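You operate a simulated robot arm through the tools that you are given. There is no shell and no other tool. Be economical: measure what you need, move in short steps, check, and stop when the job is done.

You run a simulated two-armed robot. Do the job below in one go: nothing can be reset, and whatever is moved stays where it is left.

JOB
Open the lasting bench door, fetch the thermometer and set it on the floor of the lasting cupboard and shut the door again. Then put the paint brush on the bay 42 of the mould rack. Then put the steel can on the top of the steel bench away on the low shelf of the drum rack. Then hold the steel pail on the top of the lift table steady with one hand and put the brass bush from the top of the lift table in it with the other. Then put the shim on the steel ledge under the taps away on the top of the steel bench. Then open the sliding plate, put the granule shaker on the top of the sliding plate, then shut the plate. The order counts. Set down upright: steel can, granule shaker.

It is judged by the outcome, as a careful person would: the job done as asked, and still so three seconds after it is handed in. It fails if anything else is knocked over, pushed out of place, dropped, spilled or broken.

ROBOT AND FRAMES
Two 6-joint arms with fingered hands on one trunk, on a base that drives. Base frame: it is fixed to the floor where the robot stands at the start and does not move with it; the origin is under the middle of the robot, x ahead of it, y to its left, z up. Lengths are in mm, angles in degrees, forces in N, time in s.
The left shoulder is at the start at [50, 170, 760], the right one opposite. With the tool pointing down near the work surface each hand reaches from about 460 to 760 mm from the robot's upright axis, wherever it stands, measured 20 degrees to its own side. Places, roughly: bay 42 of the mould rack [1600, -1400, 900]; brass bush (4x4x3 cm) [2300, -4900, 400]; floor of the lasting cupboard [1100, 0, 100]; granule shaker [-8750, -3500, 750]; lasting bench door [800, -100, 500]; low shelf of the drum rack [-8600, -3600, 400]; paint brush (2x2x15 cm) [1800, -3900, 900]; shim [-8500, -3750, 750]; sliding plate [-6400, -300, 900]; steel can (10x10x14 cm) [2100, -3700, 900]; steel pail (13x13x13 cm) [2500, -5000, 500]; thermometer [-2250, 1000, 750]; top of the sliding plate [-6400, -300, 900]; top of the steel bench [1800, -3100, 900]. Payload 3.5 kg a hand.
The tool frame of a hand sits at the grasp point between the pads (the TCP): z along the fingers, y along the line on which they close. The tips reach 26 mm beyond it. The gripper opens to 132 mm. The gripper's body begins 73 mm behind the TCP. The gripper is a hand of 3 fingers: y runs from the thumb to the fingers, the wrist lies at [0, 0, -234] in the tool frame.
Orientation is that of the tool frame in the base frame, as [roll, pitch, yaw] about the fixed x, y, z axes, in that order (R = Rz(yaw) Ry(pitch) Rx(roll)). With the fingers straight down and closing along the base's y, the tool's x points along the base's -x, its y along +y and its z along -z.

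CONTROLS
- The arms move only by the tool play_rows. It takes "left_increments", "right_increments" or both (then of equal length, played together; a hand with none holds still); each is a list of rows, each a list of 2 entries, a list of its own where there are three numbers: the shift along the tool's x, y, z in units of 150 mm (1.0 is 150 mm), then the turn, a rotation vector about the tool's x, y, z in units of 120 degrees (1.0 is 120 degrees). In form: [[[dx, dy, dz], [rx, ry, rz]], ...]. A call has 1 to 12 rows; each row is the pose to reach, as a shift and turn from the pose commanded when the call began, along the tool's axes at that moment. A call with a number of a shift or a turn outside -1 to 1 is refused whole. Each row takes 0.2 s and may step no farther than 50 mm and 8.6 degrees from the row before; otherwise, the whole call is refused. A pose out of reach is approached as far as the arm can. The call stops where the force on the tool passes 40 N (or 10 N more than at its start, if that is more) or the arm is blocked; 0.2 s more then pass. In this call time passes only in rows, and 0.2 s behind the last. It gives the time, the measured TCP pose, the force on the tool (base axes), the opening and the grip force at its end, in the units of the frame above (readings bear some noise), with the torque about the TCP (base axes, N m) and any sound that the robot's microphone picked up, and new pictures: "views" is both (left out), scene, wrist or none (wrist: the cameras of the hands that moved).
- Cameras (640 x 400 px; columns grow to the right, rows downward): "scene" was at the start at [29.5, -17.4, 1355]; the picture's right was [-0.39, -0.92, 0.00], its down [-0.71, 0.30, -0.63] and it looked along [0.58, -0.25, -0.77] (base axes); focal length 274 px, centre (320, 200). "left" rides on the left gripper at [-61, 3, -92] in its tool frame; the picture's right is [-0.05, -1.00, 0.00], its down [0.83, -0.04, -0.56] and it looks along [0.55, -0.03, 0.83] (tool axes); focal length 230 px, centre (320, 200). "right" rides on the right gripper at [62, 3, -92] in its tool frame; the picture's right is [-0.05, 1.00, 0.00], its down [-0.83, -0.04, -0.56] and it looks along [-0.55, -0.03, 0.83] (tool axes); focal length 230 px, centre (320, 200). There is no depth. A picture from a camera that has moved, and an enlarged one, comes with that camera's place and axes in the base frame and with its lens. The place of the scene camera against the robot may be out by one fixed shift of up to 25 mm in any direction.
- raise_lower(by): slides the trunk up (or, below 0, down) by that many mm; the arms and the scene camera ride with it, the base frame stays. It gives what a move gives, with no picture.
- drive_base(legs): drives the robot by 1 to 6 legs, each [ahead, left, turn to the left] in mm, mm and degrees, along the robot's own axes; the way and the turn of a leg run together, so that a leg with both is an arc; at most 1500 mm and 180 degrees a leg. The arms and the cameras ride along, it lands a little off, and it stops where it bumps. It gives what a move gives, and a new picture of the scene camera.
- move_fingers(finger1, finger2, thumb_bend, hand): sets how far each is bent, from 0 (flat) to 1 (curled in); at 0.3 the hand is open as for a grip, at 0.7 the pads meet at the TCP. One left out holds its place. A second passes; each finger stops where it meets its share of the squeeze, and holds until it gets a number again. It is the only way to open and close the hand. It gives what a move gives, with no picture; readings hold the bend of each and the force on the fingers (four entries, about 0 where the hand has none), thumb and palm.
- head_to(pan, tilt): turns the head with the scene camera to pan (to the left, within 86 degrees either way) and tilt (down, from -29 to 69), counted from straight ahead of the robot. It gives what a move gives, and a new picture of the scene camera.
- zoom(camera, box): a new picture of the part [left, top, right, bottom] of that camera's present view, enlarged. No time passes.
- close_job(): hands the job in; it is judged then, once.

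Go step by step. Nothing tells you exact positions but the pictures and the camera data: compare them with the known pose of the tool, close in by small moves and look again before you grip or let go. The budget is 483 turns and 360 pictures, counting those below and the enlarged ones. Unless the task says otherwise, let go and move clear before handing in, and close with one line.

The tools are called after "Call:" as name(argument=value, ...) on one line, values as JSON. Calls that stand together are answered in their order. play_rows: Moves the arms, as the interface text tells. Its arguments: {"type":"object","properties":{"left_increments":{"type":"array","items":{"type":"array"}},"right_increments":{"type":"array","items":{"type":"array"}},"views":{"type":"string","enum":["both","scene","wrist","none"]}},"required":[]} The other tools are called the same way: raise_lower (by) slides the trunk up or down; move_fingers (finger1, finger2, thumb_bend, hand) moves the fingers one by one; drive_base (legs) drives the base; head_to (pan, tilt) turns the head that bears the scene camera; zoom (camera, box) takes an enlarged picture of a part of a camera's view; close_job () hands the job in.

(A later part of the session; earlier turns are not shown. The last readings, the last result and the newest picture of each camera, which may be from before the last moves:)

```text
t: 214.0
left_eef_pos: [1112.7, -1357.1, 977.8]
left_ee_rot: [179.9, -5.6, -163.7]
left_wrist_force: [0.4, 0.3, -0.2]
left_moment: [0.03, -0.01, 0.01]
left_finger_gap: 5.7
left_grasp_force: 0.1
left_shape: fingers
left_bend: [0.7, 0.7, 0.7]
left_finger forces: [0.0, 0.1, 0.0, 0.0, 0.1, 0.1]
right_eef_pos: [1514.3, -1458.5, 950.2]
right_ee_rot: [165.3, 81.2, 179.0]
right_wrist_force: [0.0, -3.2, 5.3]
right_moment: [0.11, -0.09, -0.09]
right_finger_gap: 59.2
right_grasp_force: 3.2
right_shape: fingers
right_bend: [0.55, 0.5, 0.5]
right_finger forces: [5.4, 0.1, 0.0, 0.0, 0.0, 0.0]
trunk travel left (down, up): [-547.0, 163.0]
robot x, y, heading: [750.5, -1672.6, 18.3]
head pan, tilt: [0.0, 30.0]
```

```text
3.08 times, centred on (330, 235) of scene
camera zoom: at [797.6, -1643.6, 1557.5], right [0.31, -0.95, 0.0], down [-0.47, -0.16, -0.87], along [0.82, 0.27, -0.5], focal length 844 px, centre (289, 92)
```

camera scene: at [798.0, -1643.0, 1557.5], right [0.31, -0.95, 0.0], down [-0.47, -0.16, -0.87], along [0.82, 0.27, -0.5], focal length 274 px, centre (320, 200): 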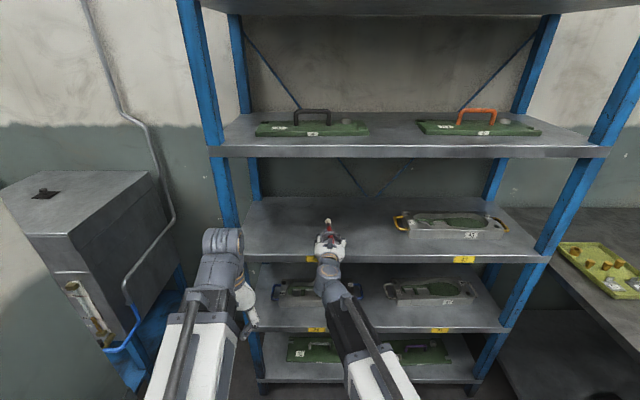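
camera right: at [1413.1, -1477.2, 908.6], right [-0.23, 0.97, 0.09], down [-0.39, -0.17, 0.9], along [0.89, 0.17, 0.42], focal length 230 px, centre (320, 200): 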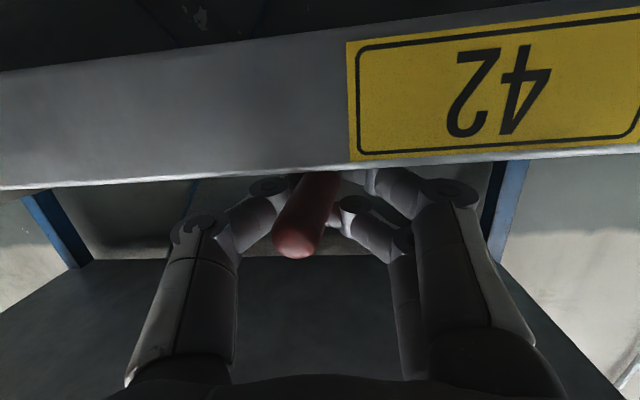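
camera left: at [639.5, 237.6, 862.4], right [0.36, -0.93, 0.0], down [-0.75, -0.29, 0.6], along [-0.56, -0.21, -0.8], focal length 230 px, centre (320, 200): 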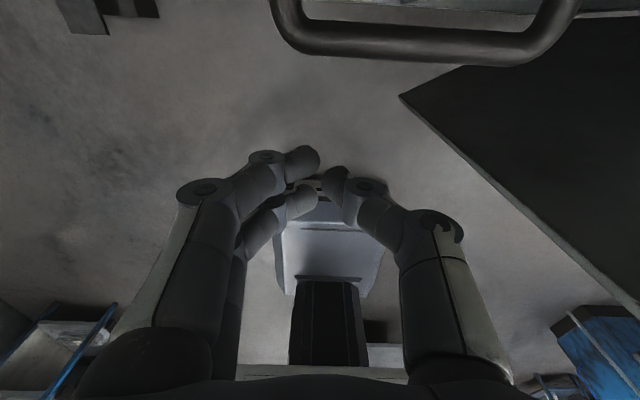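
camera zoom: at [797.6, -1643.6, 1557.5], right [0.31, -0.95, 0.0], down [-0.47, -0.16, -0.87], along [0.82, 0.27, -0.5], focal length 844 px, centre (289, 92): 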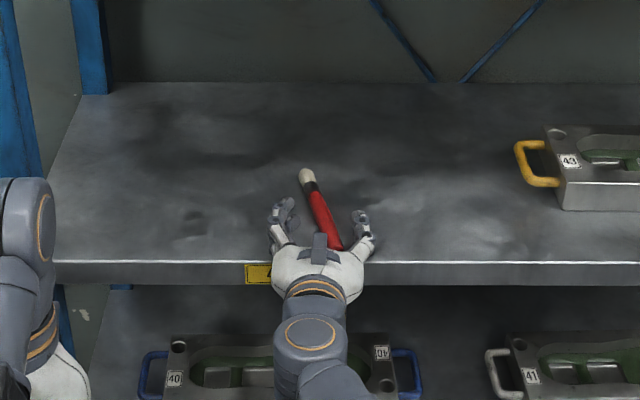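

The brush lies on the shelf. Open wider, lift a little and back straight out.

Call:
play_rows(right_increments=[[[-0.05, 0, 0], [0, 0, 0]]], views="none")

Call:
move_fingers(hand="right", finger1=0.35, finger2=0.35, thumb_bend=0.35)

Call:
drive_base(legs=[[-200, 0, 0]])

Call:
zoom(camera="scene", box=[240, 160, 440, 290])

```text
t: 214.4
left_eef_pos: [1113.7, -1356.7, 976.3]
left_ee_rot: [179.9, -5.7, -163.7]
left_wrist_force: [0.4, -0.5, 1.3]
left_moment: [0.0, 0.0, 0.01]
left_finger_gap: 5.8
left_grasp_force: 0.1
left_shape: fingers
left_bend: [0.7, 0.7, 0.7]
left_finger forces: [0.0, 0.1, 0.0, 0.1, 0.0, 0.0]
right_eef_pos: [1515.0, -1458.4, 955.0]
right_ee_rot: [165.5, 81.2, 179.3]
right_wrist_force: [0.3, 0.4, 0.1]
right_moment: [-0.01, -0.04, 0.0]
right_finger_gap: 67.1
right_grasp_force: 0.1
right_shape: fingers
right_bend: [0.5, 0.5, 0.5]
right_finger forces: [0.0, 0.0, 0.1, 0.1, 0.0, 0.0]
trunk travel left (down, up): [-547.0, 163.0]
robot x, y, heading: [752.5, -1671.9, 18.2]
head pan, tilt: [0.0, 30.0]
```

```text
t: 215.4
left_eef_pos: [1114.5, -1355.8, 977.0]
left_ee_rot: [180.0, -5.8, -163.8]
left_wrist_force: [-0.5, 0.4, -0.4]
left_moment: [0.01, 0.03, 0.02]
left_finger_gap: 5.9
left_grasp_force: 0.1
left_shape: fingers
left_bend: [0.7, 0.7, 0.7]
left_finger forces: [0.0, 0.0, 0.0, 0.1, 0.1, 0.0]
right_eef_pos: [1515.2, -1457.7, 956.4]
right_ee_rot: [165.5, 81.3, 179.1]
right_wrist_force: [0.1, -0.1, 0.1]
right_moment: [-0.02, 0.01, -0.06]
right_finger_gap: 117.5
right_grasp_force: 0.1
right_shape: fingers
right_bend: [0.35, 0.35, 0.35]
right_finger forces: [0.1, 0.0, 0.0, 0.0, 0.0, 0.1]
trunk travel left (down, up): [-547.0, 163.0]
robot x, y, heading: [750.1, -1675.8, 18.0]
head pan, tilt: [0.0, 30.0]
```

```text
t: 217.0
left_eef_pos: [919.6, -1420.2, 978.1]
left_ee_rot: [179.9, -5.7, -163.8]
left_wrist_force: [0.0, 0.1, 0.8]
left_moment: [0.03, 0.02, 0.05]
left_finger_gap: 5.8
left_grasp_force: 0.1
left_shape: fingers
left_bend: [0.7, 0.7, 0.7]
left_finger forces: [0.1, 0.0, 0.1, 0.0, 0.1, 0.0]
right_eef_pos: [1319.9, -1523.1, 957.4]
right_ee_rot: [165.4, 81.2, 179.0]
right_wrist_force: [1.4, -0.7, -0.3]
right_moment: [-0.01, 0.0, -0.02]
right_finger_gap: 117.7
right_grasp_force: 0.0
right_shape: fingers
right_bend: [0.35, 0.35, 0.35]
right_finger forces: [0.0, 0.0, 0.0, 0.0, 0.0, 0.0]
trunk travel left (down, up): [-547.0, 163.0]
robot x, y, heading: [556.6, -1741.1, 18.0]
head pan, tilt: [0.0, 30.0]
camera scene: at [603.3, -1707.1, 1557.5], right [0.31, -0.95, 0.0], down [-0.47, -0.16, -0.87], along [0.82, 0.27, -0.5], focal length 274 px, centre (320, 200)
```

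scene: 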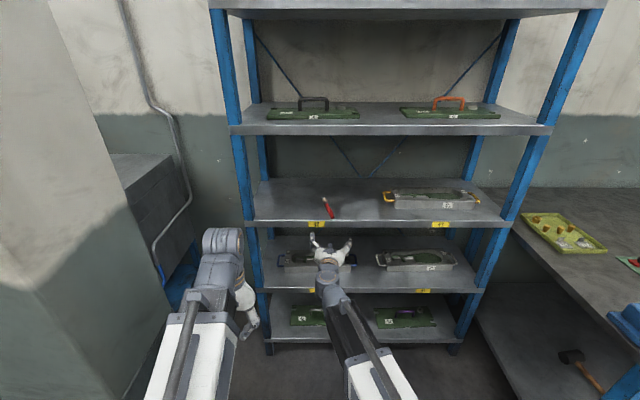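

```text
3.08 times, centred on (340, 225) of scene
camera zoom: at [603.3, -1707.1, 1557.5], right [0.31, -0.95, 0.0], down [-0.47, -0.16, -0.87], along [0.82, 0.27, -0.5], focal length 844 px, centre (258, 123)
```

zoom: 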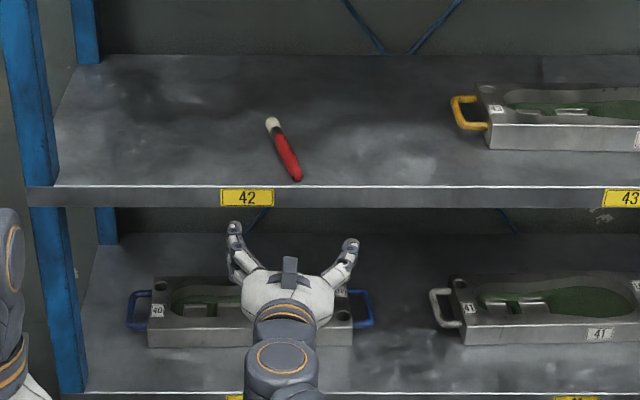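

The brush lies in bay 42. Next is the steel can. I'll retract the right hand, then drive back to the far end of the steel bench.

Call:
play_rows(right_increments=[[[0, -0.09, -0.09], [0, 0.067, 0]], [[0, -0.18, -0.18], [0, 0.134, 0]], [[0, -0.27, -0.27], [0, 0.2, 0]], [[0, -0.36, -0.36], [0, 0.268, 0]], [[0, -0.45, -0.45], [0, 0.335, 0]], [[0, -0.54, -0.54], [0, 0.402, 0]], [[0, -0.63, -0.63], [0, 0.469, 0]], [[0, -0.72, -0.72], [0, 0.536, 0]], [[0, -0.81, -0.81], [0, 0.603, 0]], [[0, -0.9, -0.9], [0, 0.67, 0]]], views="none")

Call:
play_rows(right_increments=[[[0.25, -0.2, -0.1], [0, 0, 0]], [[0.5, -0.4, -0.2], [0, 0, 0]], [[0.75, -0.6, -0.3], [0, 0, 0]]], views="none")

Call:
drive_base(legs=[[-300, 0, 0], [0, -1450, 0], [0, -950, 0]])

Call:
head_to(pan=0, tilt=35)

```text
t: 219.2
left_eef_pos: [919.2, -1420.3, 977.6]
left_ee_rot: [179.9, -5.7, -163.8]
left_wrist_force: [0.0, -0.7, 0.1]
left_moment: [0.0, 0.01, -0.01]
left_finger_gap: 5.7
left_grasp_force: 0.1
left_shape: fingers
left_bend: [0.7, 0.7, 0.7]
left_finger forces: [0.1, 0.0, 0.0, 0.0, 0.0, 0.0]
right_eef_pos: [1222.6, -1684.8, 972.4]
right_ee_rot: [177.8, 1.0, -166.6]
right_wrist_force: [0.4, 0.2, -0.7]
right_moment: [-0.02, 0.0, 0.0]
right_finger_gap: 117.7
right_grasp_force: 0.1
right_shape: fingers
right_bend: [0.35, 0.35, 0.35]
right_finger forces: [0.0, 0.1, 0.0, 0.0, 0.0, 0.0]
trunk travel left (down, up): [-547.0, 163.0]
robot x, y, heading: [559.2, -1737.5, 18.1]
head pan, tilt: [0.0, 30.0]
```

```text
refused: row 1 steps farther than a row can; nothing moved
```

```text
t: 232.6
left_eef_pos: [1342.5, -3802.1, 976.9]
left_ee_rot: [179.8, -5.8, -165.2]
left_wrist_force: [0.6, -0.4, -0.1]
left_moment: [0.01, 0.01, -0.01]
left_finger_gap: 5.9
left_grasp_force: 0.1
left_shape: fingers
left_bend: [0.7, 0.7, 0.7]
left_finger forces: [0.0, 0.0, 0.1, 0.0, 0.0, 0.0]
right_eef_pos: [1639.7, -4074.2, 970.7]
right_ee_rot: [177.8, 1.1, -167.9]
right_wrist_force: [-0.2, -0.4, 0.3]
right_moment: [0.0, -0.05, 0.02]
right_finger_gap: 117.5
right_grasp_force: 0.1
right_shape: fingers
right_bend: [0.35, 0.35, 0.35]
right_finger forces: [0.0, 0.1, 0.0, 0.1, 0.1, 0.0]
trunk travel left (down, up): [-547.0, 163.0]
robot x, y, heading: [970.2, -4109.4, 16.7]
head pan, tilt: [0.0, 30.0]
camera scene: at [1020.2, -4081.3, 1557.5], right [0.29, -0.96, 0.0], down [-0.48, -0.14, -0.87], along [0.83, 0.25, -0.5], focal length 274 px, centre (320, 200)
```

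scene: 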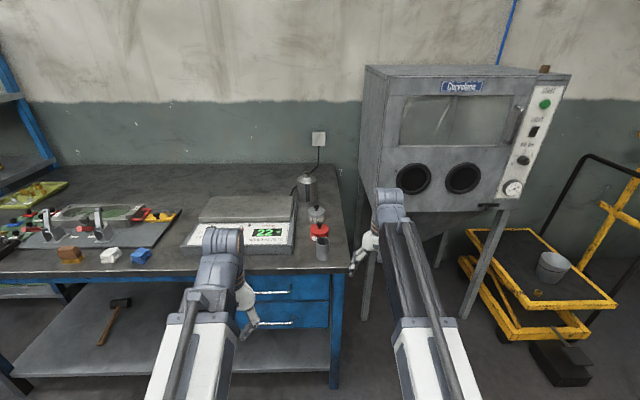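

```text
t: 233.2
left_eef_pos: [1342.2, -3801.9, 976.2]
left_ee_rot: [179.9, -5.7, -165.3]
left_wrist_force: [-1.0, -0.9, -0.5]
left_moment: [0.02, 0.01, -0.01]
left_finger_gap: 5.6
left_grasp_force: 0.0
left_shape: fingers
left_bend: [0.7, 0.7, 0.7]
left_finger forces: [0.1, 0.0, 0.0, 0.0, 0.1, 0.0]
right_eef_pos: [1640.9, -4075.1, 971.5]
right_ee_rot: [177.8, 1.1, -167.9]
right_wrist_force: [0.0, -0.2, -0.1]
right_moment: [-0.01, -0.01, 0.0]
right_finger_gap: 117.5
right_grasp_force: 0.2
right_shape: fingers
right_bend: [0.35, 0.35, 0.35]
right_finger forces: [0.0, 0.0, 0.0, 0.1, 0.1, 0.1]
trunk travel left (down, up): [-547.0, 163.0]
robot x, y, heading: [975.6, -4107.4, 16.9]
head pan, tilt: [0.0, 35.0]
camera scene: at [1017.9, -4081.9, 1549.7], right [0.29, -0.96, 0.0], down [-0.55, -0.17, -0.82], along [0.78, 0.24, -0.57], focal length 274 px, centre (320, 200)
```

scene: 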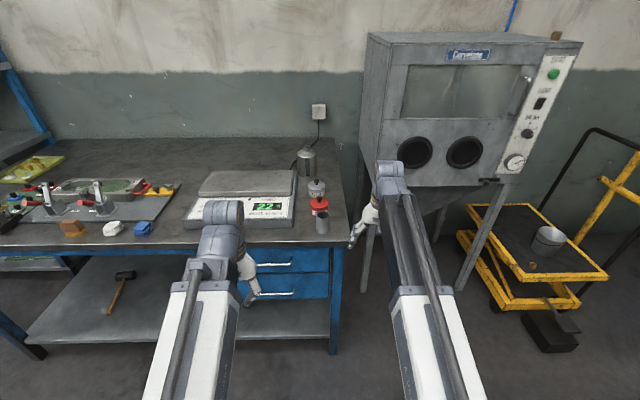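

Call:
zoom(camera="scene", box=[240, 130, 400, 260])

Call:
play_rows(right_increments=[[[0.2, -0.1, -0.05], [0, 0, 0]], [[0.45, -0.2, -0.1], [0, 0, 0]], [[0.7, -0.3, -0.15], [0, 0, 0]], [[0.95, -0.4, -0.2], [0, 0, 0]]], views="none")

```text
3.08 times, centred on (320, 195) of scene
camera zoom: at [1017.9, -4081.9, 1549.7], right [0.29, -0.96, 0.0], down [-0.55, -0.17, -0.82], along [0.78, 0.24, -0.57], focal length 844 px, centre (320, 215)
```

zoom: 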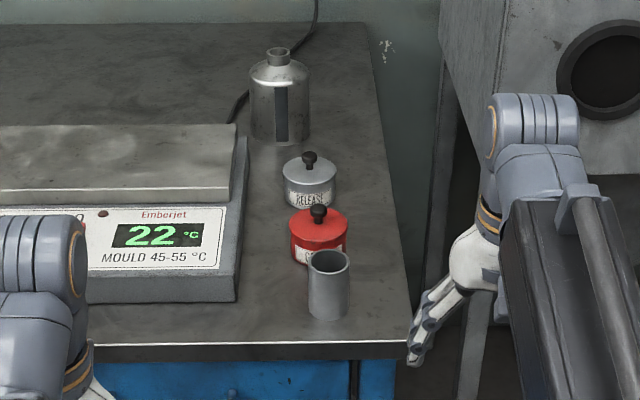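

```text
t: 234.2
left_eef_pos: [1342.4, -3801.0, 977.3]
left_ee_rot: [-180.0, -5.6, -165.1]
left_wrist_force: [-0.2, -0.5, -0.3]
left_moment: [-0.02, 0.04, 0.01]
left_finger_gap: 5.6
left_grasp_force: 0.0
left_shape: fingers
left_bend: [0.7, 0.7, 0.7]
left_finger forces: [0.0, 0.0, 0.1, 0.0, 0.0, 0.1]
right_eef_pos: [1510.7, -4163.6, 994.0]
right_ee_rot: [177.9, 1.1, -167.9]
right_wrist_force: [0.0, -0.6, 0.4]
right_moment: [-0.01, -0.01, -0.02]
right_finger_gap: 117.6
right_grasp_force: 0.1
right_shape: fingers
right_bend: [0.35, 0.35, 0.35]
right_finger forces: [0.1, 0.0, 0.1, 0.1, 0.1, 0.0]
trunk travel left (down, up): [-547.0, 163.0]
robot x, y, heading: [971.1, -4109.4, 16.5]
head pan, tilt: [0.0, 35.0]
```

The steel can stands at about (2140, -3673), bench top near z 865. I'll tilt the left hand 45° forward with its fingers open for a slanted approach over the hot plate.

Call:
play_rows(left_increments=[[[-0.1, -0.13, -0.09], [0, -0.0708, 0]], [[-0.2, -0.26, -0.18], [0, -0.1416, 0]], [[-0.3, -0.39, -0.27], [0, -0.2124, 0]], [[-0.4, -0.52, -0.36], [0, -0.2832, 0]], [[-0.5, -0.65, -0.45], [0, -0.354, 0]], [[-0.6, -0.78, -0.54], [0, -0.425, 0]]], views="none")

Call:
move_fingers(hand="left", finger1=0.22, finger2=0.22, thumb_bend=0.22)

Call:
drive_base(legs=[[0, 0, 1], [280, 0, 0]])

Call:
zoom(camera="left", box=[0, 0, 640, 400])

```text
t: 235.7
left_eef_pos: [1518.0, -3890.9, 1072.8]
left_ee_rot: [179.9, 45.5, -165.2]
left_wrist_force: [-0.1, 0.9, -0.5]
left_moment: [-0.04, -0.06, -0.02]
left_finger_gap: 5.9
left_grasp_force: 0.0
left_shape: fingers
left_bend: [0.7, 0.7, 0.7]
left_finger forces: [0.0, 0.0, 0.0, 0.0, 0.0, 0.0]
left hand out of reach, approached as far as the arm can: row 2, 3, 4, 5, 6
right_eef_pos: [1512.2, -4166.2, 995.1]
right_ee_rot: [177.8, 1.1, -167.8]
right_wrist_force: [0.5, 0.6, 1.0]
right_moment: [-0.01, -0.02, 0.01]
right_finger_gap: 117.7
right_grasp_force: 0.0
right_shape: fingers
right_bend: [0.35, 0.35, 0.35]
right_finger forces: [0.0, 0.0, 0.0, 0.0, 0.0, 0.1]
trunk travel left (down, up): [-547.0, 163.0]
robot x, y, heading: [970.1, -4105.4, 16.6]
head pan, tilt: [0.0, 35.0]
```

```text
t: 236.7
left_eef_pos: [1517.7, -3890.8, 1072.6]
left_ee_rot: [179.9, 45.3, -165.3]
left_wrist_force: [-0.1, -0.4, 0.0]
left_moment: [0.0, 0.0, 0.0]
left_finger_gap: 150.4
left_grasp_force: 0.2
left_shape: fingers
left_bend: [0.22, 0.22, 0.22]
left_finger forces: [0.0, 0.0, 0.1, 0.0, 0.0, 0.1]
right_eef_pos: [1513.6, -4164.8, 994.5]
right_ee_rot: [177.8, 1.0, -167.9]
right_wrist_force: [-0.9, 0.7, 0.2]
right_moment: [0.02, 0.0, 0.05]
right_finger_gap: 117.6
right_grasp_force: 0.0
right_shape: fingers
right_bend: [0.35, 0.35, 0.35]
right_finger forces: [0.0, 0.1, 0.0, 0.0, 0.0, 0.0]
trunk travel left (down, up): [-547.0, 163.0]
robot x, y, heading: [971.3, -4107.7, 16.9]
head pan, tilt: [0.0, 35.0]
```

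```text
t: 238.9
left_eef_pos: [1782.4, -3796.2, 1072.3]
left_ee_rot: [179.8, 45.2, -164.3]
left_wrist_force: [0.5, 0.1, -0.2]
left_moment: [0.03, -0.02, 0.01]
left_finger_gap: 150.7
left_grasp_force: 0.1
left_shape: fingers
left_bend: [0.22, 0.22, 0.22]
left_finger forces: [0.1, 0.1, 0.0, 0.0, 0.0, 0.0]
right_eef_pos: [1782.5, -4068.6, 994.1]
right_ee_rot: [177.8, 1.1, -167.0]
right_wrist_force: [0.8, 0.0, 0.1]
right_moment: [0.02, 0.0, 0.02]
right_finger_gap: 117.5
right_grasp_force: 0.1
right_shape: fingers
right_bend: [0.35, 0.35, 0.35]
right_finger forces: [0.0, 0.0, 0.0, 0.0, 0.1, 0.1]
trunk travel left (down, up): [-547.0, 163.0]
robot x, y, heading: [1242.1, -4020.1, 17.9]
head pan, tilt: [0.0, 35.0]
camera scene: at [1286.6, -3994.8, 1549.6], right [0.31, -0.95, 0.0], down [-0.55, -0.18, -0.82], along [0.78, 0.25, -0.57], focal length 274 px, centre (320, 200)
```

scene: 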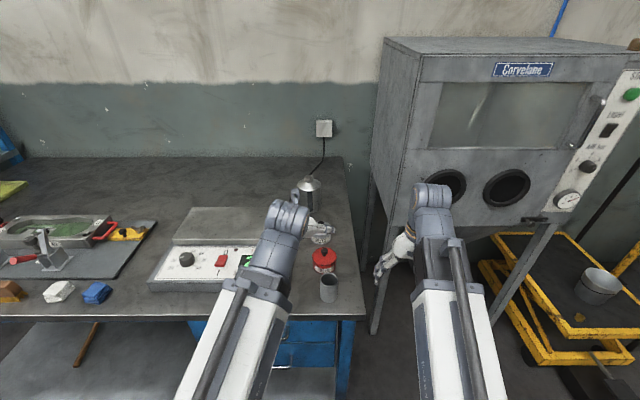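

```text
1.00 times, centred on (320, 200) of left (not enlarged: the box is as wide or as high as the picture)
camera zoom: at [1759.7, -3799.2, 1181.4], right [0.31, -0.95, 0.03], down [-0.93, -0.31, -0.2], along [0.2, 0.03, -0.98], focal length 230 px, centre (320, 200)
```

zoom: 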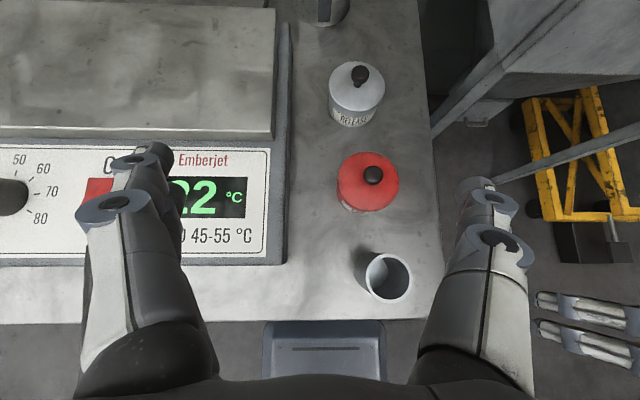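

The view lines up: the can is straight ahead of the left hand. I'll drive closer.

Call:
drive_base(legs=[[120, 0, 0]])

Call:
play_rows(left_increments=[[[-0.2, 0, 0.2], [0, 0, 0]], [[-0.4, 0, 0.4], [0, 0, 0]], [[-0.6, 0, 0.6], [0, 0, 0]]], views="wrist")

```text
t: 240.2
left_eef_pos: [1894.5, -3757.8, 1072.3]
left_ee_rot: [179.8, 45.2, -164.1]
left_wrist_force: [-0.5, -0.8, -0.2]
left_moment: [0.03, 0.0, 0.02]
left_finger_gap: 150.6
left_grasp_force: 0.1
left_shape: fingers
left_bend: [0.22, 0.22, 0.22]
left_finger forces: [0.0, 0.1, 0.1, 0.0, 0.1, 0.0]
right_eef_pos: [1894.6, -4032.0, 994.0]
right_ee_rot: [177.9, 1.1, -166.8]
right_wrist_force: [-1.0, 0.7, 0.4]
right_moment: [-0.01, 0.03, 0.0]
right_finger_gap: 117.5
right_grasp_force: 0.0
right_shape: fingers
right_bend: [0.35, 0.35, 0.35]
right_finger forces: [0.0, 0.0, 0.0, 0.0, 0.1, 0.1]
trunk travel left (down, up): [-547.0, 163.0]
robot x, y, heading: [1355.6, -3985.8, 17.9]
head pan, tilt: [0.0, 35.0]
camera scene: at [1399.0, -3958.5, 1549.6], right [0.31, -0.95, 0.0], down [-0.55, -0.18, -0.82], along [0.78, 0.25, -0.57], focal length 274 px, centre (320, 200)
```

scene: 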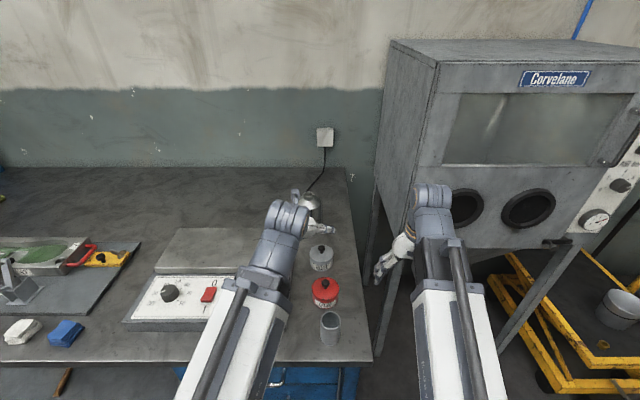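

```text
t: 241.0
left_eef_pos: [2016.5, -3721.3, 1072.1]
left_ee_rot: [179.8, 45.2, -164.1]
left_wrist_force: [1.0, 0.4, -0.6]
left_moment: [-0.01, -0.03, -0.02]
left_finger_gap: 150.6
left_grasp_force: 0.1
left_shape: fingers
left_bend: [0.22, 0.22, 0.22]
left_finger forces: [0.0, 0.0, 0.1, 0.0, 0.0, 0.0]
right_eef_pos: [1894.0, -4032.2, 993.7]
right_ee_rot: [177.8, 1.1, -166.9]
right_wrist_force: [0.8, 0.4, -0.4]
right_moment: [-0.01, -0.01, 0.05]
right_finger_gap: 117.6
right_grasp_force: 0.1
right_shape: fingers
right_bend: [0.35, 0.35, 0.35]
right_finger forces: [0.0, 0.1, 0.1, 0.0, 0.0, 0.0]
trunk travel left (down, up): [-547.0, 163.0]
robot x, y, heading: [1353.0, -3982.6, 17.8]
head pan, tilt: [0.0, 35.0]
camera left: at [1993.3, -3725.1, 1181.1], right [0.31, -0.95, 0.03], down [-0.93, -0.31, -0.2], along [0.2, 0.03, -0.98], focal length 230 px, centre (320, 200)
```

left: 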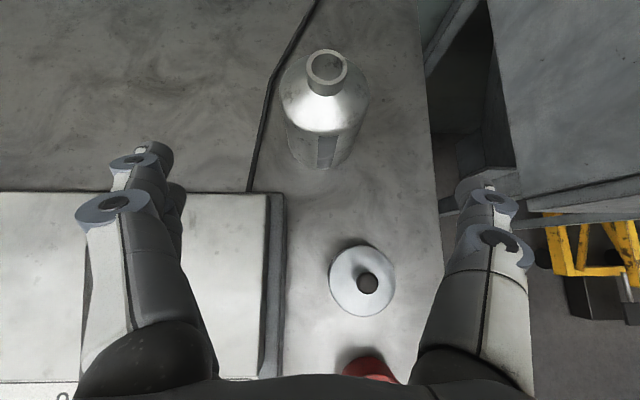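

The can is well seen; its centre is near (2145, -3690). Approach along the slanted hand axis.

Call:
play_rows(left_increments=[[[0.02, -0.02, 0.3], [0, 0, 0]], [[0.03, -0.04, 0.6], [0, 0, 0]], [[0.04, -0.04, 0.8], [0, 0, 0]]], views="wrist")

```text
t: 241.8
left_eef_pos: [2094.6, -3704.9, 983.4]
left_ee_rot: [179.7, 45.1, -164.1]
left_wrist_force: [0.1, 0.1, -0.1]
left_moment: [0.0, 0.04, 0.01]
left_finger_gap: 150.7
left_grasp_force: 0.1
left_shape: fingers
left_bend: [0.22, 0.22, 0.22]
left_finger forces: [0.0, 0.0, 0.0, 0.1, 0.0, 0.1]
right_eef_pos: [1894.8, -4032.3, 994.7]
right_ee_rot: [177.7, 1.1, -166.7]
right_wrist_force: [0.4, 0.0, 0.7]
right_moment: [0.0, 0.0, 0.0]
right_finger_gap: 117.8
right_grasp_force: 0.1
right_shape: fingers
right_bend: [0.35, 0.35, 0.35]
right_finger forces: [0.0, 0.0, 0.1, 0.1, 0.1, 0.0]
trunk travel left (down, up): [-547.0, 163.0]
robot x, y, heading: [1351.6, -3985.8, 17.8]
head pan, tilt: [0.0, 35.0]
camera left: at [2071.9, -3709.1, 1092.0], right [0.31, -0.95, 0.03], down [-0.93, -0.31, -0.2], along [0.2, 0.03, -0.98], focal length 230 px, centre (320, 200)
```

left: 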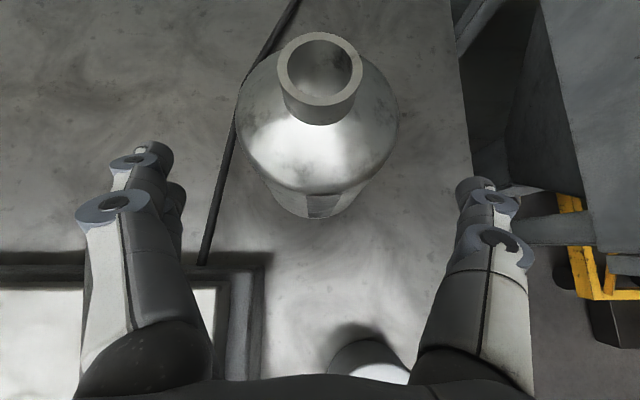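

Call:
play_rows(left_increments=[[[0, 0, 0.2], [0, 0, 0]], [[0, 0, 0.4], [0, 0, 0]]], views="wrist")

```text
t: 242.4
left_eef_pos: [2136.8, -3691.7, 941.8]
left_ee_rot: [179.8, 45.3, -164.2]
left_wrist_force: [0.2, 0.0, 1.1]
left_moment: [0.0, -0.01, 0.03]
left_finger_gap: 150.8
left_grasp_force: 0.2
left_shape: fingers
left_bend: [0.22, 0.22, 0.22]
left_finger forces: [0.0, 0.1, 0.1, 0.0, 0.0, 0.0]
right_eef_pos: [1894.1, -4032.1, 995.3]
right_ee_rot: [177.8, 1.0, -166.8]
right_wrist_force: [-0.2, 0.9, 1.2]
right_moment: [0.02, 0.0, 0.0]
right_finger_gap: 117.8
right_grasp_force: 0.1
right_shape: fingers
right_bend: [0.35, 0.35, 0.35]
right_finger forces: [0.0, 0.0, 0.0, 0.1, 0.0, 0.0]
trunk travel left (down, up): [-547.0, 163.0]
robot x, y, heading: [1353.5, -3987.2, 17.9]
head pan, tilt: [0.0, 35.0]
camera left: at [2114.1, -3696.5, 1050.6], right [0.31, -0.95, 0.03], down [-0.93, -0.31, -0.2], along [0.2, 0.03, -0.98], focal length 230 px, centre (320, 200)
```

left: 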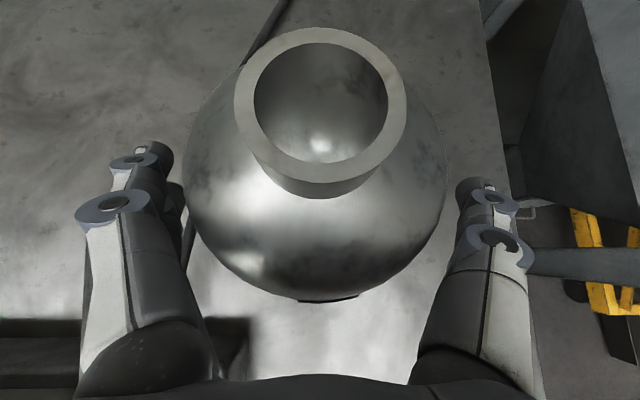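

Centred around the body. Close the hand.

Call:
move_fingers(hand="left", finger1=0.55, finger2=0.55, thumb_bend=0.55)

Call:
zoom(camera="left", box=[0, 0, 640, 400])

```text
t: 243.4
left_eef_pos: [2136.4, -3692.5, 941.8]
left_ee_rot: [179.9, 45.3, -164.3]
left_wrist_force: [0.7, 1.1, -0.5]
left_moment: [0.06, -0.03, -0.01]
left_finger_gap: 88.9
left_grasp_force: 17.9
left_shape: fingers
left_bend: [0.45, 0.44, 0.48]
left_finger forces: [9.4, 8.5, 0.1, 0.0, 17.6, 0.0]
right_eef_pos: [1894.8, -4032.4, 994.4]
right_ee_rot: [177.8, 1.1, -166.8]
right_wrist_force: [-0.5, 0.0, -0.8]
right_moment: [0.0, -0.03, 0.0]
right_finger_gap: 117.9
right_grasp_force: 0.1
right_shape: fingers
right_bend: [0.35, 0.35, 0.35]
right_finger forces: [0.1, 0.1, 0.1, 0.0, 0.0, 0.0]
trunk travel left (down, up): [-547.0, 163.0]
robot x, y, heading: [1351.3, -3984.7, 17.7]
head pan, tilt: [0.0, 35.0]
```

```text
1.00 times, centred on (320, 200) of left (not enlarged: the box is as wide or as high as the picture)
camera zoom: at [2113.5, -3696.6, 1050.7], right [0.31, -0.95, 0.03], down [-0.93, -0.31, -0.2], along [0.2, 0.03, -0.98], focal length 230 px, centre (320, 200)
```

zoom: 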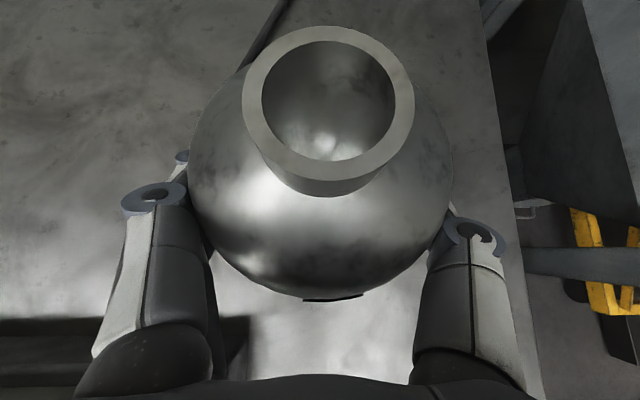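

Firm grip. Tighten slightly and lift straight up.

Call:
move_fingers(hand="left", finger1=0.62, finger2=0.62, thumb_bend=0.62)

Call:
play_rows(left_increments=[[[-0.14, 0, -0.14], [0, 0, 0]], [[-0.3, 0, -0.3], [0, 0, 0]], [[-0.46, 0, -0.46], [0, 0, 0]], [[-0.62, 0, -0.62], [0, 0, 0]]], views="wrist")

```text
t: 244.4
left_eef_pos: [2136.0, -3692.8, 942.4]
left_ee_rot: [179.7, 45.3, -164.2]
left_wrist_force: [0.1, -0.4, 0.2]
left_moment: [0.0, 0.01, 0.01]
left_finger_gap: 88.4
left_grasp_force: 27.7
left_shape: fingers
left_bend: [0.45, 0.43, 0.52]
left_finger forces: [15.9, 11.8, 0.0, 0.0, 27.7, 0.0]
right_eef_pos: [1895.1, -4030.6, 995.0]
right_ee_rot: [177.8, 1.1, -166.7]
right_wrist_force: [-0.6, 0.8, -0.3]
right_moment: [-0.02, -0.03, -0.01]
right_finger_gap: 117.6
right_grasp_force: 0.1
right_shape: fingers
right_bend: [0.35, 0.35, 0.35]
right_finger forces: [0.0, 0.0, 0.1, 0.0, 0.1, 0.1]
trunk travel left (down, up): [-547.0, 163.0]
robot x, y, heading: [1351.2, -3992.0, 18.1]
head pan, tilt: [0.0, 35.0]
```

```text
t: 245.4
left_eef_pos: [2135.3, -3693.8, 1074.9]
left_ee_rot: [179.8, 45.2, -164.3]
left_wrist_force: [-0.1, 0.5, -1.3]
left_moment: [0.01, 0.04, 0.04]
left_finger_gap: 88.5
left_grasp_force: 27.3
left_shape: fingers
left_bend: [0.45, 0.43, 0.52]
left_finger forces: [15.8, 11.8, 0.0, 0.0, 27.5, 0.1]
right_eef_pos: [1895.5, -4032.7, 994.9]
right_ee_rot: [177.8, 1.1, -166.7]
right_wrist_force: [0.3, 0.1, -0.1]
right_moment: [-0.01, -0.03, -0.02]
right_finger_gap: 117.9
right_grasp_force: 0.1
right_shape: fingers
right_bend: [0.35, 0.35, 0.35]
right_finger forces: [0.0, 0.0, 0.0, 0.0, 0.1, 0.1]
trunk travel left (down, up): [-547.0, 163.0]
robot x, y, heading: [1350.8, -3988.8, 17.8]
head pan, tilt: [0.0, 35.0]
camera left: at [2111.7, -3697.6, 1183.5], right [0.31, -0.95, 0.03], down [-0.93, -0.31, -0.2], along [0.2, 0.03, -0.98], focal length 230 px, centre (320, 200)
```

left: 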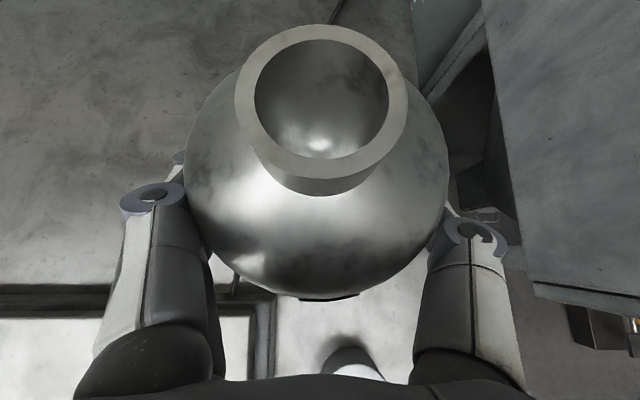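

The can is lifted. I'll draw it in, back away and turn to drive up the aisle towards the far end of the hall.

Call:
play_rows(left_increments=[[[0.19, 0, -0.19], [0, 0, 0]], [[0.38, 0, -0.38], [0, 0, 0]], [[0.56, 0, -0.57], [0, 0, 0]]], views="none")

Call:
drive_base(legs=[[-370, 0, 0], [0, 0, 90], [1400, 0, 0], [1400, 0, 0]])

Call:
head_to(pan=35, tilt=15)

```text
t: 246.2
left_eef_pos: [2018.3, -3727.4, 1073.7]
left_ee_rot: [179.8, 45.2, -164.2]
left_wrist_force: [0.0, -0.9, -1.1]
left_moment: [-0.02, -0.03, 0.01]
left_finger_gap: 88.4
left_grasp_force: 27.3
left_shape: fingers
left_bend: [0.45, 0.43, 0.52]
left_finger forces: [15.8, 11.8, 0.0, 0.0, 27.5, 0.0]
right_eef_pos: [1893.9, -4031.6, 994.7]
right_ee_rot: [177.8, 1.1, -166.8]
right_wrist_force: [0.2, -0.1, -0.5]
right_moment: [-0.01, -0.03, -0.01]
right_finger_gap: 117.8
right_grasp_force: 0.0
right_shape: fingers
right_bend: [0.35, 0.35, 0.35]
right_finger forces: [0.1, 0.1, 0.0, 0.0, 0.0, 0.1]
trunk travel left (down, up): [-547.0, 163.0]
robot x, y, heading: [1354.9, -3984.9, 17.9]
head pan, tilt: [0.0, 35.0]
```

```text
t: 265.6
left_eef_pos: [-93.6, -748.1, 1073.9]
left_ee_rot: [179.8, 45.3, -74.7]
left_wrist_force: [-1.1, -0.2, -1.2]
left_moment: [-0.01, 0.03, 0.02]
left_finger_gap: 88.3
left_grasp_force: 26.4
left_shape: fingers
left_bend: [0.45, 0.43, 0.52]
left_finger forces: [15.3, 11.8, 0.1, 0.0, 26.9, 0.0]
right_eef_pos: [208.6, -875.2, 994.1]
right_ee_rot: [177.8, 1.1, -77.2]
right_wrist_force: [-0.4, 0.3, 0.4]
right_moment: [0.01, 0.0, 0.02]
right_finger_gap: 117.6
right_grasp_force: 0.2
right_shape: fingers
right_bend: [0.35, 0.35, 0.35]
right_finger forces: [0.0, 0.1, 0.1, 0.0, 0.0, 0.0]
trunk travel left (down, up): [-547.0, 163.0]
robot x, y, heading: [157.3, -1417.0, 107.7]
head pan, tilt: [0.0, 35.0]
camera scene: at [143.7, -1356.9, 1549.6], right [0.95, 0.3, 0.0], down [0.17, -0.55, -0.82], along [-0.25, 0.78, -0.57], focal length 274 px, centre (320, 200)
```

scene: 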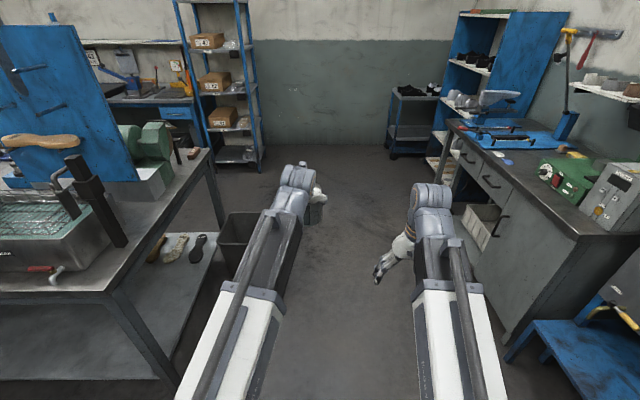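

```text
t: 266.6
left_eef_pos: [-95.2, -746.8, 1073.0]
left_ee_rot: [179.8, 45.3, -74.6]
left_wrist_force: [-0.7, 0.3, -1.0]
left_moment: [-0.01, -0.01, 0.02]
left_finger_gap: 88.3
left_grasp_force: 27.3
left_shape: fingers
left_bend: [0.45, 0.43, 0.52]
left_finger forces: [15.4, 11.9, 0.0, 0.2, 26.9, 0.1]
right_eef_pos: [208.9, -875.3, 995.0]
right_ee_rot: [177.9, 1.1, -77.1]
right_wrist_force: [-0.5, -0.2, -0.1]
right_moment: [-0.02, 0.02, 0.01]
right_finger_gap: 117.9
right_grasp_force: 0.1
right_shape: fingers
right_bend: [0.35, 0.35, 0.35]
right_finger forces: [0.0, 0.1, 0.1, 0.0, 0.0, 0.0]
trunk travel left (down, up): [-547.0, 163.0]
robot x, y, heading: [157.5, -1415.3, 107.5]
head pan, tilt: [35.0, 15.0]
camera scene: at [96.1, -1384.0, 1581.6], right [0.61, 0.79, 0.0], down [0.21, -0.16, -0.97], along [-0.77, 0.59, -0.26], focal length 274 px, centre (320, 200)
```

scene: 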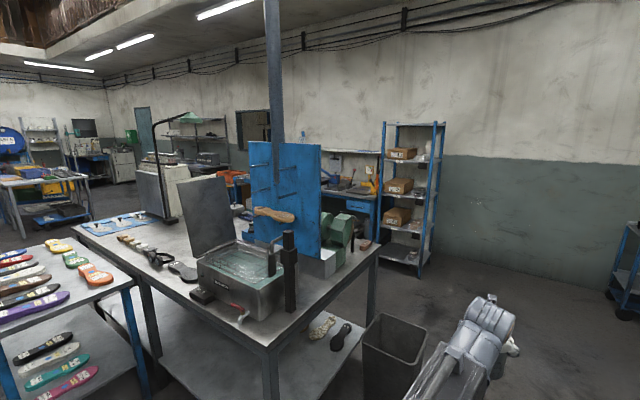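

The way up the aisle is clear. I'll pass the bin on the right, then turn left along the far aisle.

Call:
drive_base(legs=[[0, -170, 0], [1450, 0, 0], [760, 0, 0], [0, 0, 90]])

Call:
head_to(pan=0, tilt=18)

```text
t: 282.4
left_eef_pos: [-984.8, 498.9, 1074.8]
left_ee_rot: [179.8, 45.2, 14.3]
left_wrist_force: [-0.2, -0.5, -1.3]
left_moment: [0.0, 0.0, 0.02]
left_finger_gap: 88.4
left_grasp_force: 26.3
left_shape: fingers
left_bend: [0.45, 0.43, 0.52]
left_finger forces: [15.0, 11.6, 0.1, 0.0, 26.4, 0.1]
right_eef_pos: [-853.0, 799.1, 995.2]
right_ee_rot: [177.8, 1.0, 11.7]
right_wrist_force: [-0.9, 0.3, -0.5]
right_moment: [0.02, 0.02, -0.01]
right_finger_gap: 117.6
right_grasp_force: 0.0
right_shape: fingers
right_bend: [0.35, 0.35, 0.35]
right_finger forces: [0.0, 0.0, 0.0, 0.0, 0.0, 0.0]
trunk travel left (down, up): [-547.0, 163.0]
robot x, y, heading: [-308.7, 738.2, -163.6]
head pan, tilt: [35.0, 15.0]
camera scene: at [-333.3, 690.5, 1581.7], right [-0.78, 0.62, 0.0], down [0.16, 0.2, -0.97], along [-0.6, -0.76, -0.26], focal length 274 px, centre (320, 200)
```

scene: 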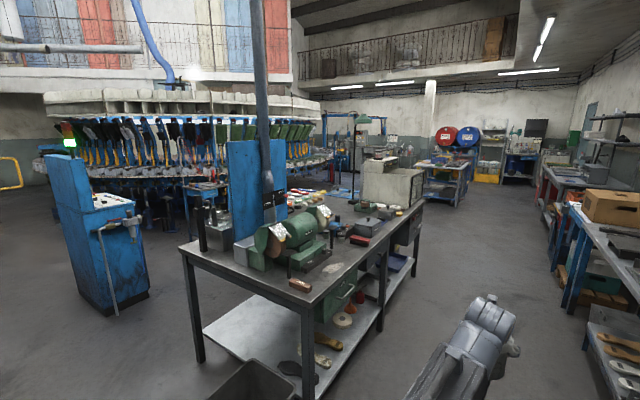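

```text
t: 283.4
left_eef_pos: [-985.4, 498.5, 1073.6]
left_ee_rot: [179.7, 45.2, 14.3]
left_wrist_force: [0.3, 0.8, -1.4]
left_moment: [0.01, 0.0, 0.02]
left_finger_gap: 88.7
left_grasp_force: 26.5
left_shape: fingers
left_bend: [0.45, 0.43, 0.52]
left_finger forces: [15.1, 11.6, 0.0, 0.0, 26.4, 0.1]
right_eef_pos: [-852.2, 799.7, 995.0]
right_ee_rot: [177.8, 1.1, 11.7]
right_wrist_force: [-0.5, 1.1, 0.2]
right_moment: [0.0, -0.02, -0.02]
right_finger_gap: 117.7
right_grasp_force: 0.1
right_shape: fingers
right_bend: [0.35, 0.35, 0.35]
right_finger forces: [0.0, 0.1, 0.0, 0.0, 0.1, 0.0]
trunk travel left (down, up): [-547.0, 163.0]
robot x, y, heading: [-309.0, 742.4, -163.7]
head pan, tilt: [0.0, 18.0]
camera scene: at [-364.5, 737.1, 1576.8], right [-0.28, 0.96, 0.0], down [0.3, 0.09, -0.95], along [-0.91, -0.27, -0.31], focal length 274 px, centre (320, 200)
```

scene: 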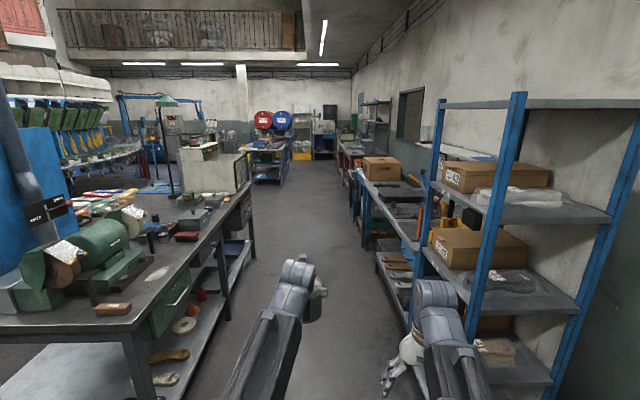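

I can see the drum rack (red and blue drums) at the far end; the aisle is clear. Drive along.

Call:
drive_base(legs=[[0, 0, 1.2], [1500, 0, 0], [1500, 0, 0], [1500, 0, 0]])

```text
t: 305.1
left_eef_pos: [-5322.2, -654.3, 1074.6]
left_ee_rot: [179.8, 45.2, 11.8]
left_wrist_force: [-0.1, -0.6, -0.5]
left_moment: [0.0, 0.0, 0.01]
left_finger_gap: 88.2
left_grasp_force: 26.7
left_shape: fingers
left_bend: [0.45, 0.43, 0.52]
left_finger forces: [15.1, 11.6, 0.1, 0.0, 26.5, 0.0]
right_eef_pos: [-5175.8, -359.8, 994.8]
right_ee_rot: [177.9, 1.1, 9.2]
right_wrist_force: [-0.5, 0.1, 0.4]
right_moment: [0.02, 0.02, 0.0]
right_finger_gap: 117.7
right_grasp_force: 0.0
right_shape: fingers
right_bend: [0.35, 0.35, 0.35]
right_finger forces: [0.0, 0.1, 0.0, 0.0, 0.0, 0.1]
trunk travel left (down, up): [-547.0, 163.0]
robot x, y, heading: [-4641.3, -443.7, -166.2]
head pan, tilt: [0.0, 18.0]
camera scene: at [-4691.2, -443.9, 1576.8], right [-0.24, 0.97, 0.0], down [0.3, 0.07, -0.95], along [-0.92, -0.23, -0.31], focal length 274 px, centre (320, 200)
```

scene: 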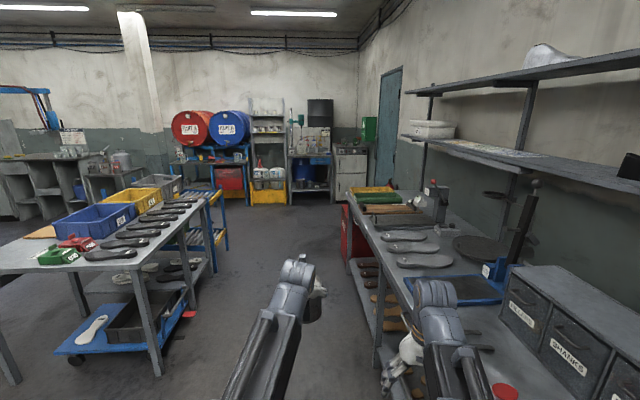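

The drum rack is near; I've drifted right toward a bench. Correct heading, sidestep left and go on.

Call:
drive_base(legs=[[0, 0, 3.8], [0, 260, 0], [1450, 0, 0], [1000, 0, 0]])

Call:
head_to(pan=15, tilt=22)

```text
t: 318.9
left_eef_pos: [-7546.3, -1648.6, 1074.3]
left_ee_rot: [179.8, 45.2, 14.4]
left_wrist_force: [-0.6, 0.5, -1.0]
left_moment: [-0.01, -0.03, 0.02]
left_finger_gap: 88.2
left_grasp_force: 26.8
left_shape: fingers
left_bend: [0.45, 0.43, 0.52]
left_finger forces: [15.0, 11.6, 0.0, 0.0, 26.6, 0.0]
right_eef_pos: [-7414.4, -1348.6, 995.0]
right_ee_rot: [177.8, 1.1, 11.7]
right_wrist_force: [-0.7, -0.5, 0.6]
right_moment: [-0.01, 0.01, 0.03]
right_finger_gap: 117.9
right_grasp_force: 0.0
right_shape: fingers
right_bend: [0.35, 0.35, 0.35]
right_finger forces: [0.0, 0.0, 0.0, 0.0, 0.0, 0.1]
trunk travel left (down, up): [-547.0, 163.0]
robot x, y, heading: [-6872.9, -1405.6, -163.4]
head pan, tilt: [0.0, 18.0]
camera scene: at [-6926.4, -1410.0, 1576.7], right [-0.28, 0.96, 0.0], down [0.3, 0.09, -0.95], along [-0.91, -0.27, -0.31], focal length 274 px, centre (320, 200)
```

scene: 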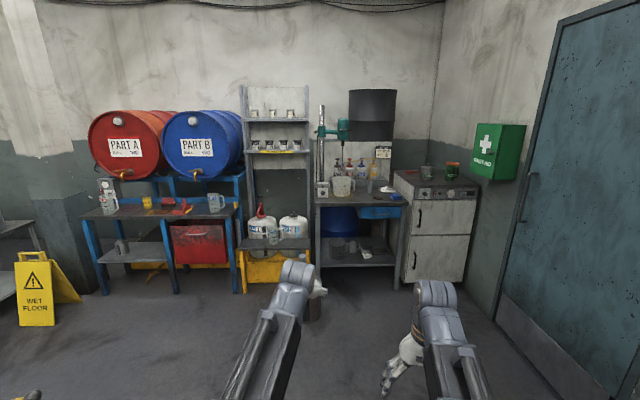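

```text
t: 319.7
left_eef_pos: [-7547.3, -1648.4, 1074.0]
left_ee_rot: [179.7, 45.2, 14.4]
left_wrist_force: [-0.3, 0.4, -0.1]
left_moment: [-0.01, 0.01, -0.02]
left_finger_gap: 88.2
left_grasp_force: 26.8
left_shape: fingers
left_bend: [0.45, 0.43, 0.52]
left_finger forces: [15.0, 11.6, 0.0, 0.1, 26.4, 0.0]
right_eef_pos: [-7414.1, -1348.4, 994.0]
right_ee_rot: [177.8, 1.1, 11.8]
right_wrist_force: [0.2, 0.0, -0.9]
right_moment: [-0.02, -0.01, 0.02]
right_finger_gap: 117.8
right_grasp_force: 0.1
right_shape: fingers
right_bend: [0.35, 0.35, 0.35]
right_finger forces: [0.0, 0.1, 0.0, 0.0, 0.0, 0.1]
trunk travel left (down, up): [-547.0, 163.0]
robot x, y, heading: [-6876.8, -1408.7, -163.4]
head pan, tilt: [15.0, 22.0]
camera scene: at [-6916.0, -1431.9, 1570.3], right [-0.52, 0.85, 0.0], down [0.32, 0.2, -0.93], along [-0.79, -0.48, -0.37], focal length 274 px, centre (320, 200)
```

scene: 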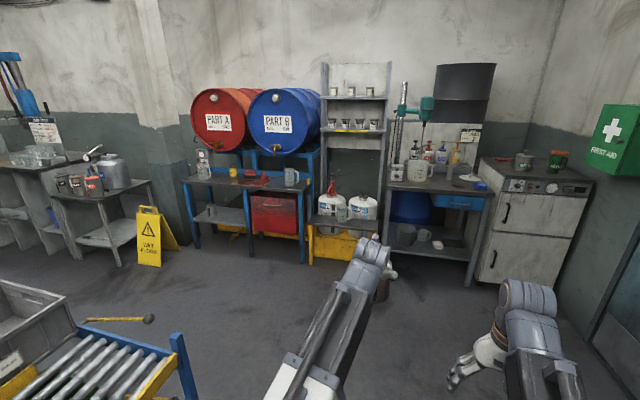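

Call:
zoom(camera="scene", box=[170, 130, 390, 275])

```text
2.76 times, centred on (280, 202) of scene
camera zoom: at [-6916.0, -1431.9, 1570.3], right [-0.52, 0.85, 0.0], down [0.32, 0.2, -0.93], along [-0.79, -0.48, -0.37], focal length 757 px, centre (430, 193)
```

zoom: 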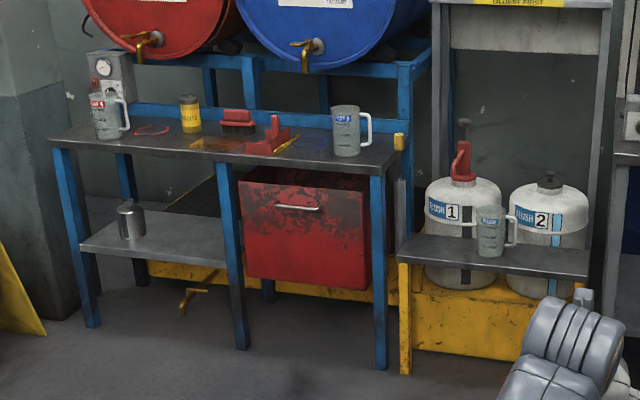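

The drum rack's low shelf is under its left half, with one small tin on it; there is room to the right of that. I'll drive in front of it.

Call:
drive_base(legs=[[0, 0, 1], [1170, 0, 0], [0, 1380, 0]])

Call:
head_to(pan=0, tilt=35)

```text
t: 332.4
left_eef_pos: [-8217.4, -3327.2, 1074.0]
left_ee_rot: [179.8, 45.2, 15.7]
left_wrist_force: [-0.3, -0.2, 0.0]
left_moment: [-0.02, 0.0, -0.01]
left_finger_gap: 88.9
left_grasp_force: 26.6
left_shape: fingers
left_bend: [0.45, 0.43, 0.52]
left_finger forces: [15.1, 11.6, 0.0, 0.0, 26.6, 0.1]
right_eef_pos: [-8092.0, -3024.6, 994.9]
right_ee_rot: [177.8, 1.1, 13.0]
right_wrist_force: [-0.5, 0.4, 0.0]
right_moment: [-0.02, -0.02, 0.01]
right_finger_gap: 117.5
right_grasp_force: 0.0
right_shape: fingers
right_bend: [0.35, 0.35, 0.35]
right_finger forces: [0.0, 0.0, 0.0, 0.1, 0.0, 0.0]
trunk travel left (down, up): [-547.0, 163.0]
robot x, y, heading: [-7552.7, -3075.3, -162.4]
head pan, tilt: [15.0, 22.0]
camera scene: at [-7591.7, -3097.7, 1570.3], right [-0.54, 0.84, 0.0], down [0.32, 0.2, -0.93], along [-0.78, -0.5, -0.37], focal length 274 px, centre (320, 200)
```

scene: 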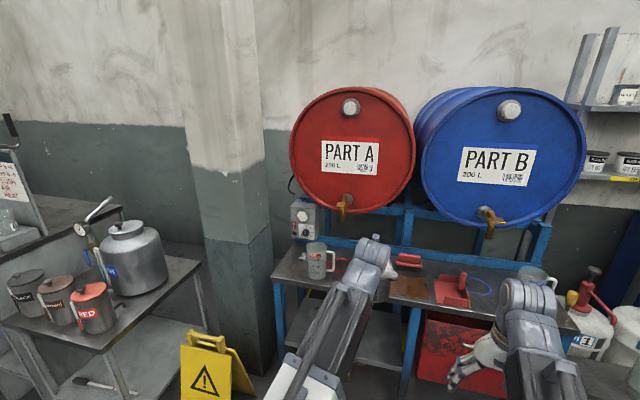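

```text
t: 333.2
left_eef_pos: [-8217.6, -3327.4, 1074.5]
left_ee_rot: [179.8, 45.2, 15.6]
left_wrist_force: [0.0, 0.1, -0.4]
left_moment: [-0.02, 0.0, -0.02]
left_finger_gap: 88.3
left_grasp_force: 25.9
left_shape: fingers
left_bend: [0.45, 0.43, 0.52]
left_finger forces: [15.0, 11.5, 0.0, 0.0, 26.4, 0.1]
right_eef_pos: [-8091.9, -3023.8, 994.0]
right_ee_rot: [177.8, 1.1, 13.0]
right_wrist_force: [-0.4, -0.3, 1.2]
right_moment: [0.01, 0.0, -0.01]
right_finger_gap: 117.7
right_grasp_force: 0.1
right_shape: fingers
right_bend: [0.35, 0.35, 0.35]
right_finger forces: [0.1, 0.1, 0.1, 0.0, 0.1, 0.0]
trunk travel left (down, up): [-547.0, 163.0]
robot x, y, heading: [-7550.5, -3071.0, -162.3]
head pan, tilt: [0.0, 35.0]
camera scene: at [-7597.5, -3074.3, 1549.7], right [-0.3, 0.95, 0.0], down [0.55, 0.17, -0.82], along [-0.78, -0.25, -0.57], focal length 274 px, centre (320, 200)
```

scene: 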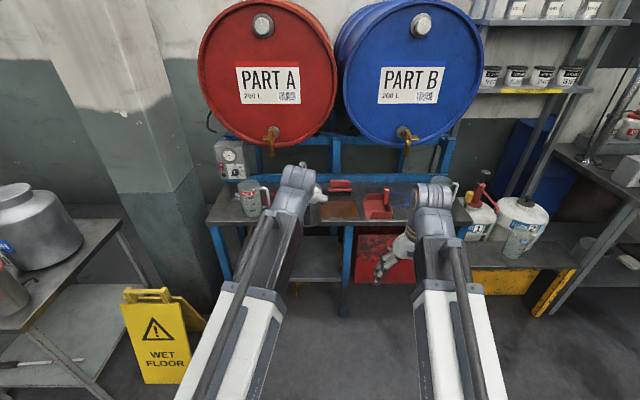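

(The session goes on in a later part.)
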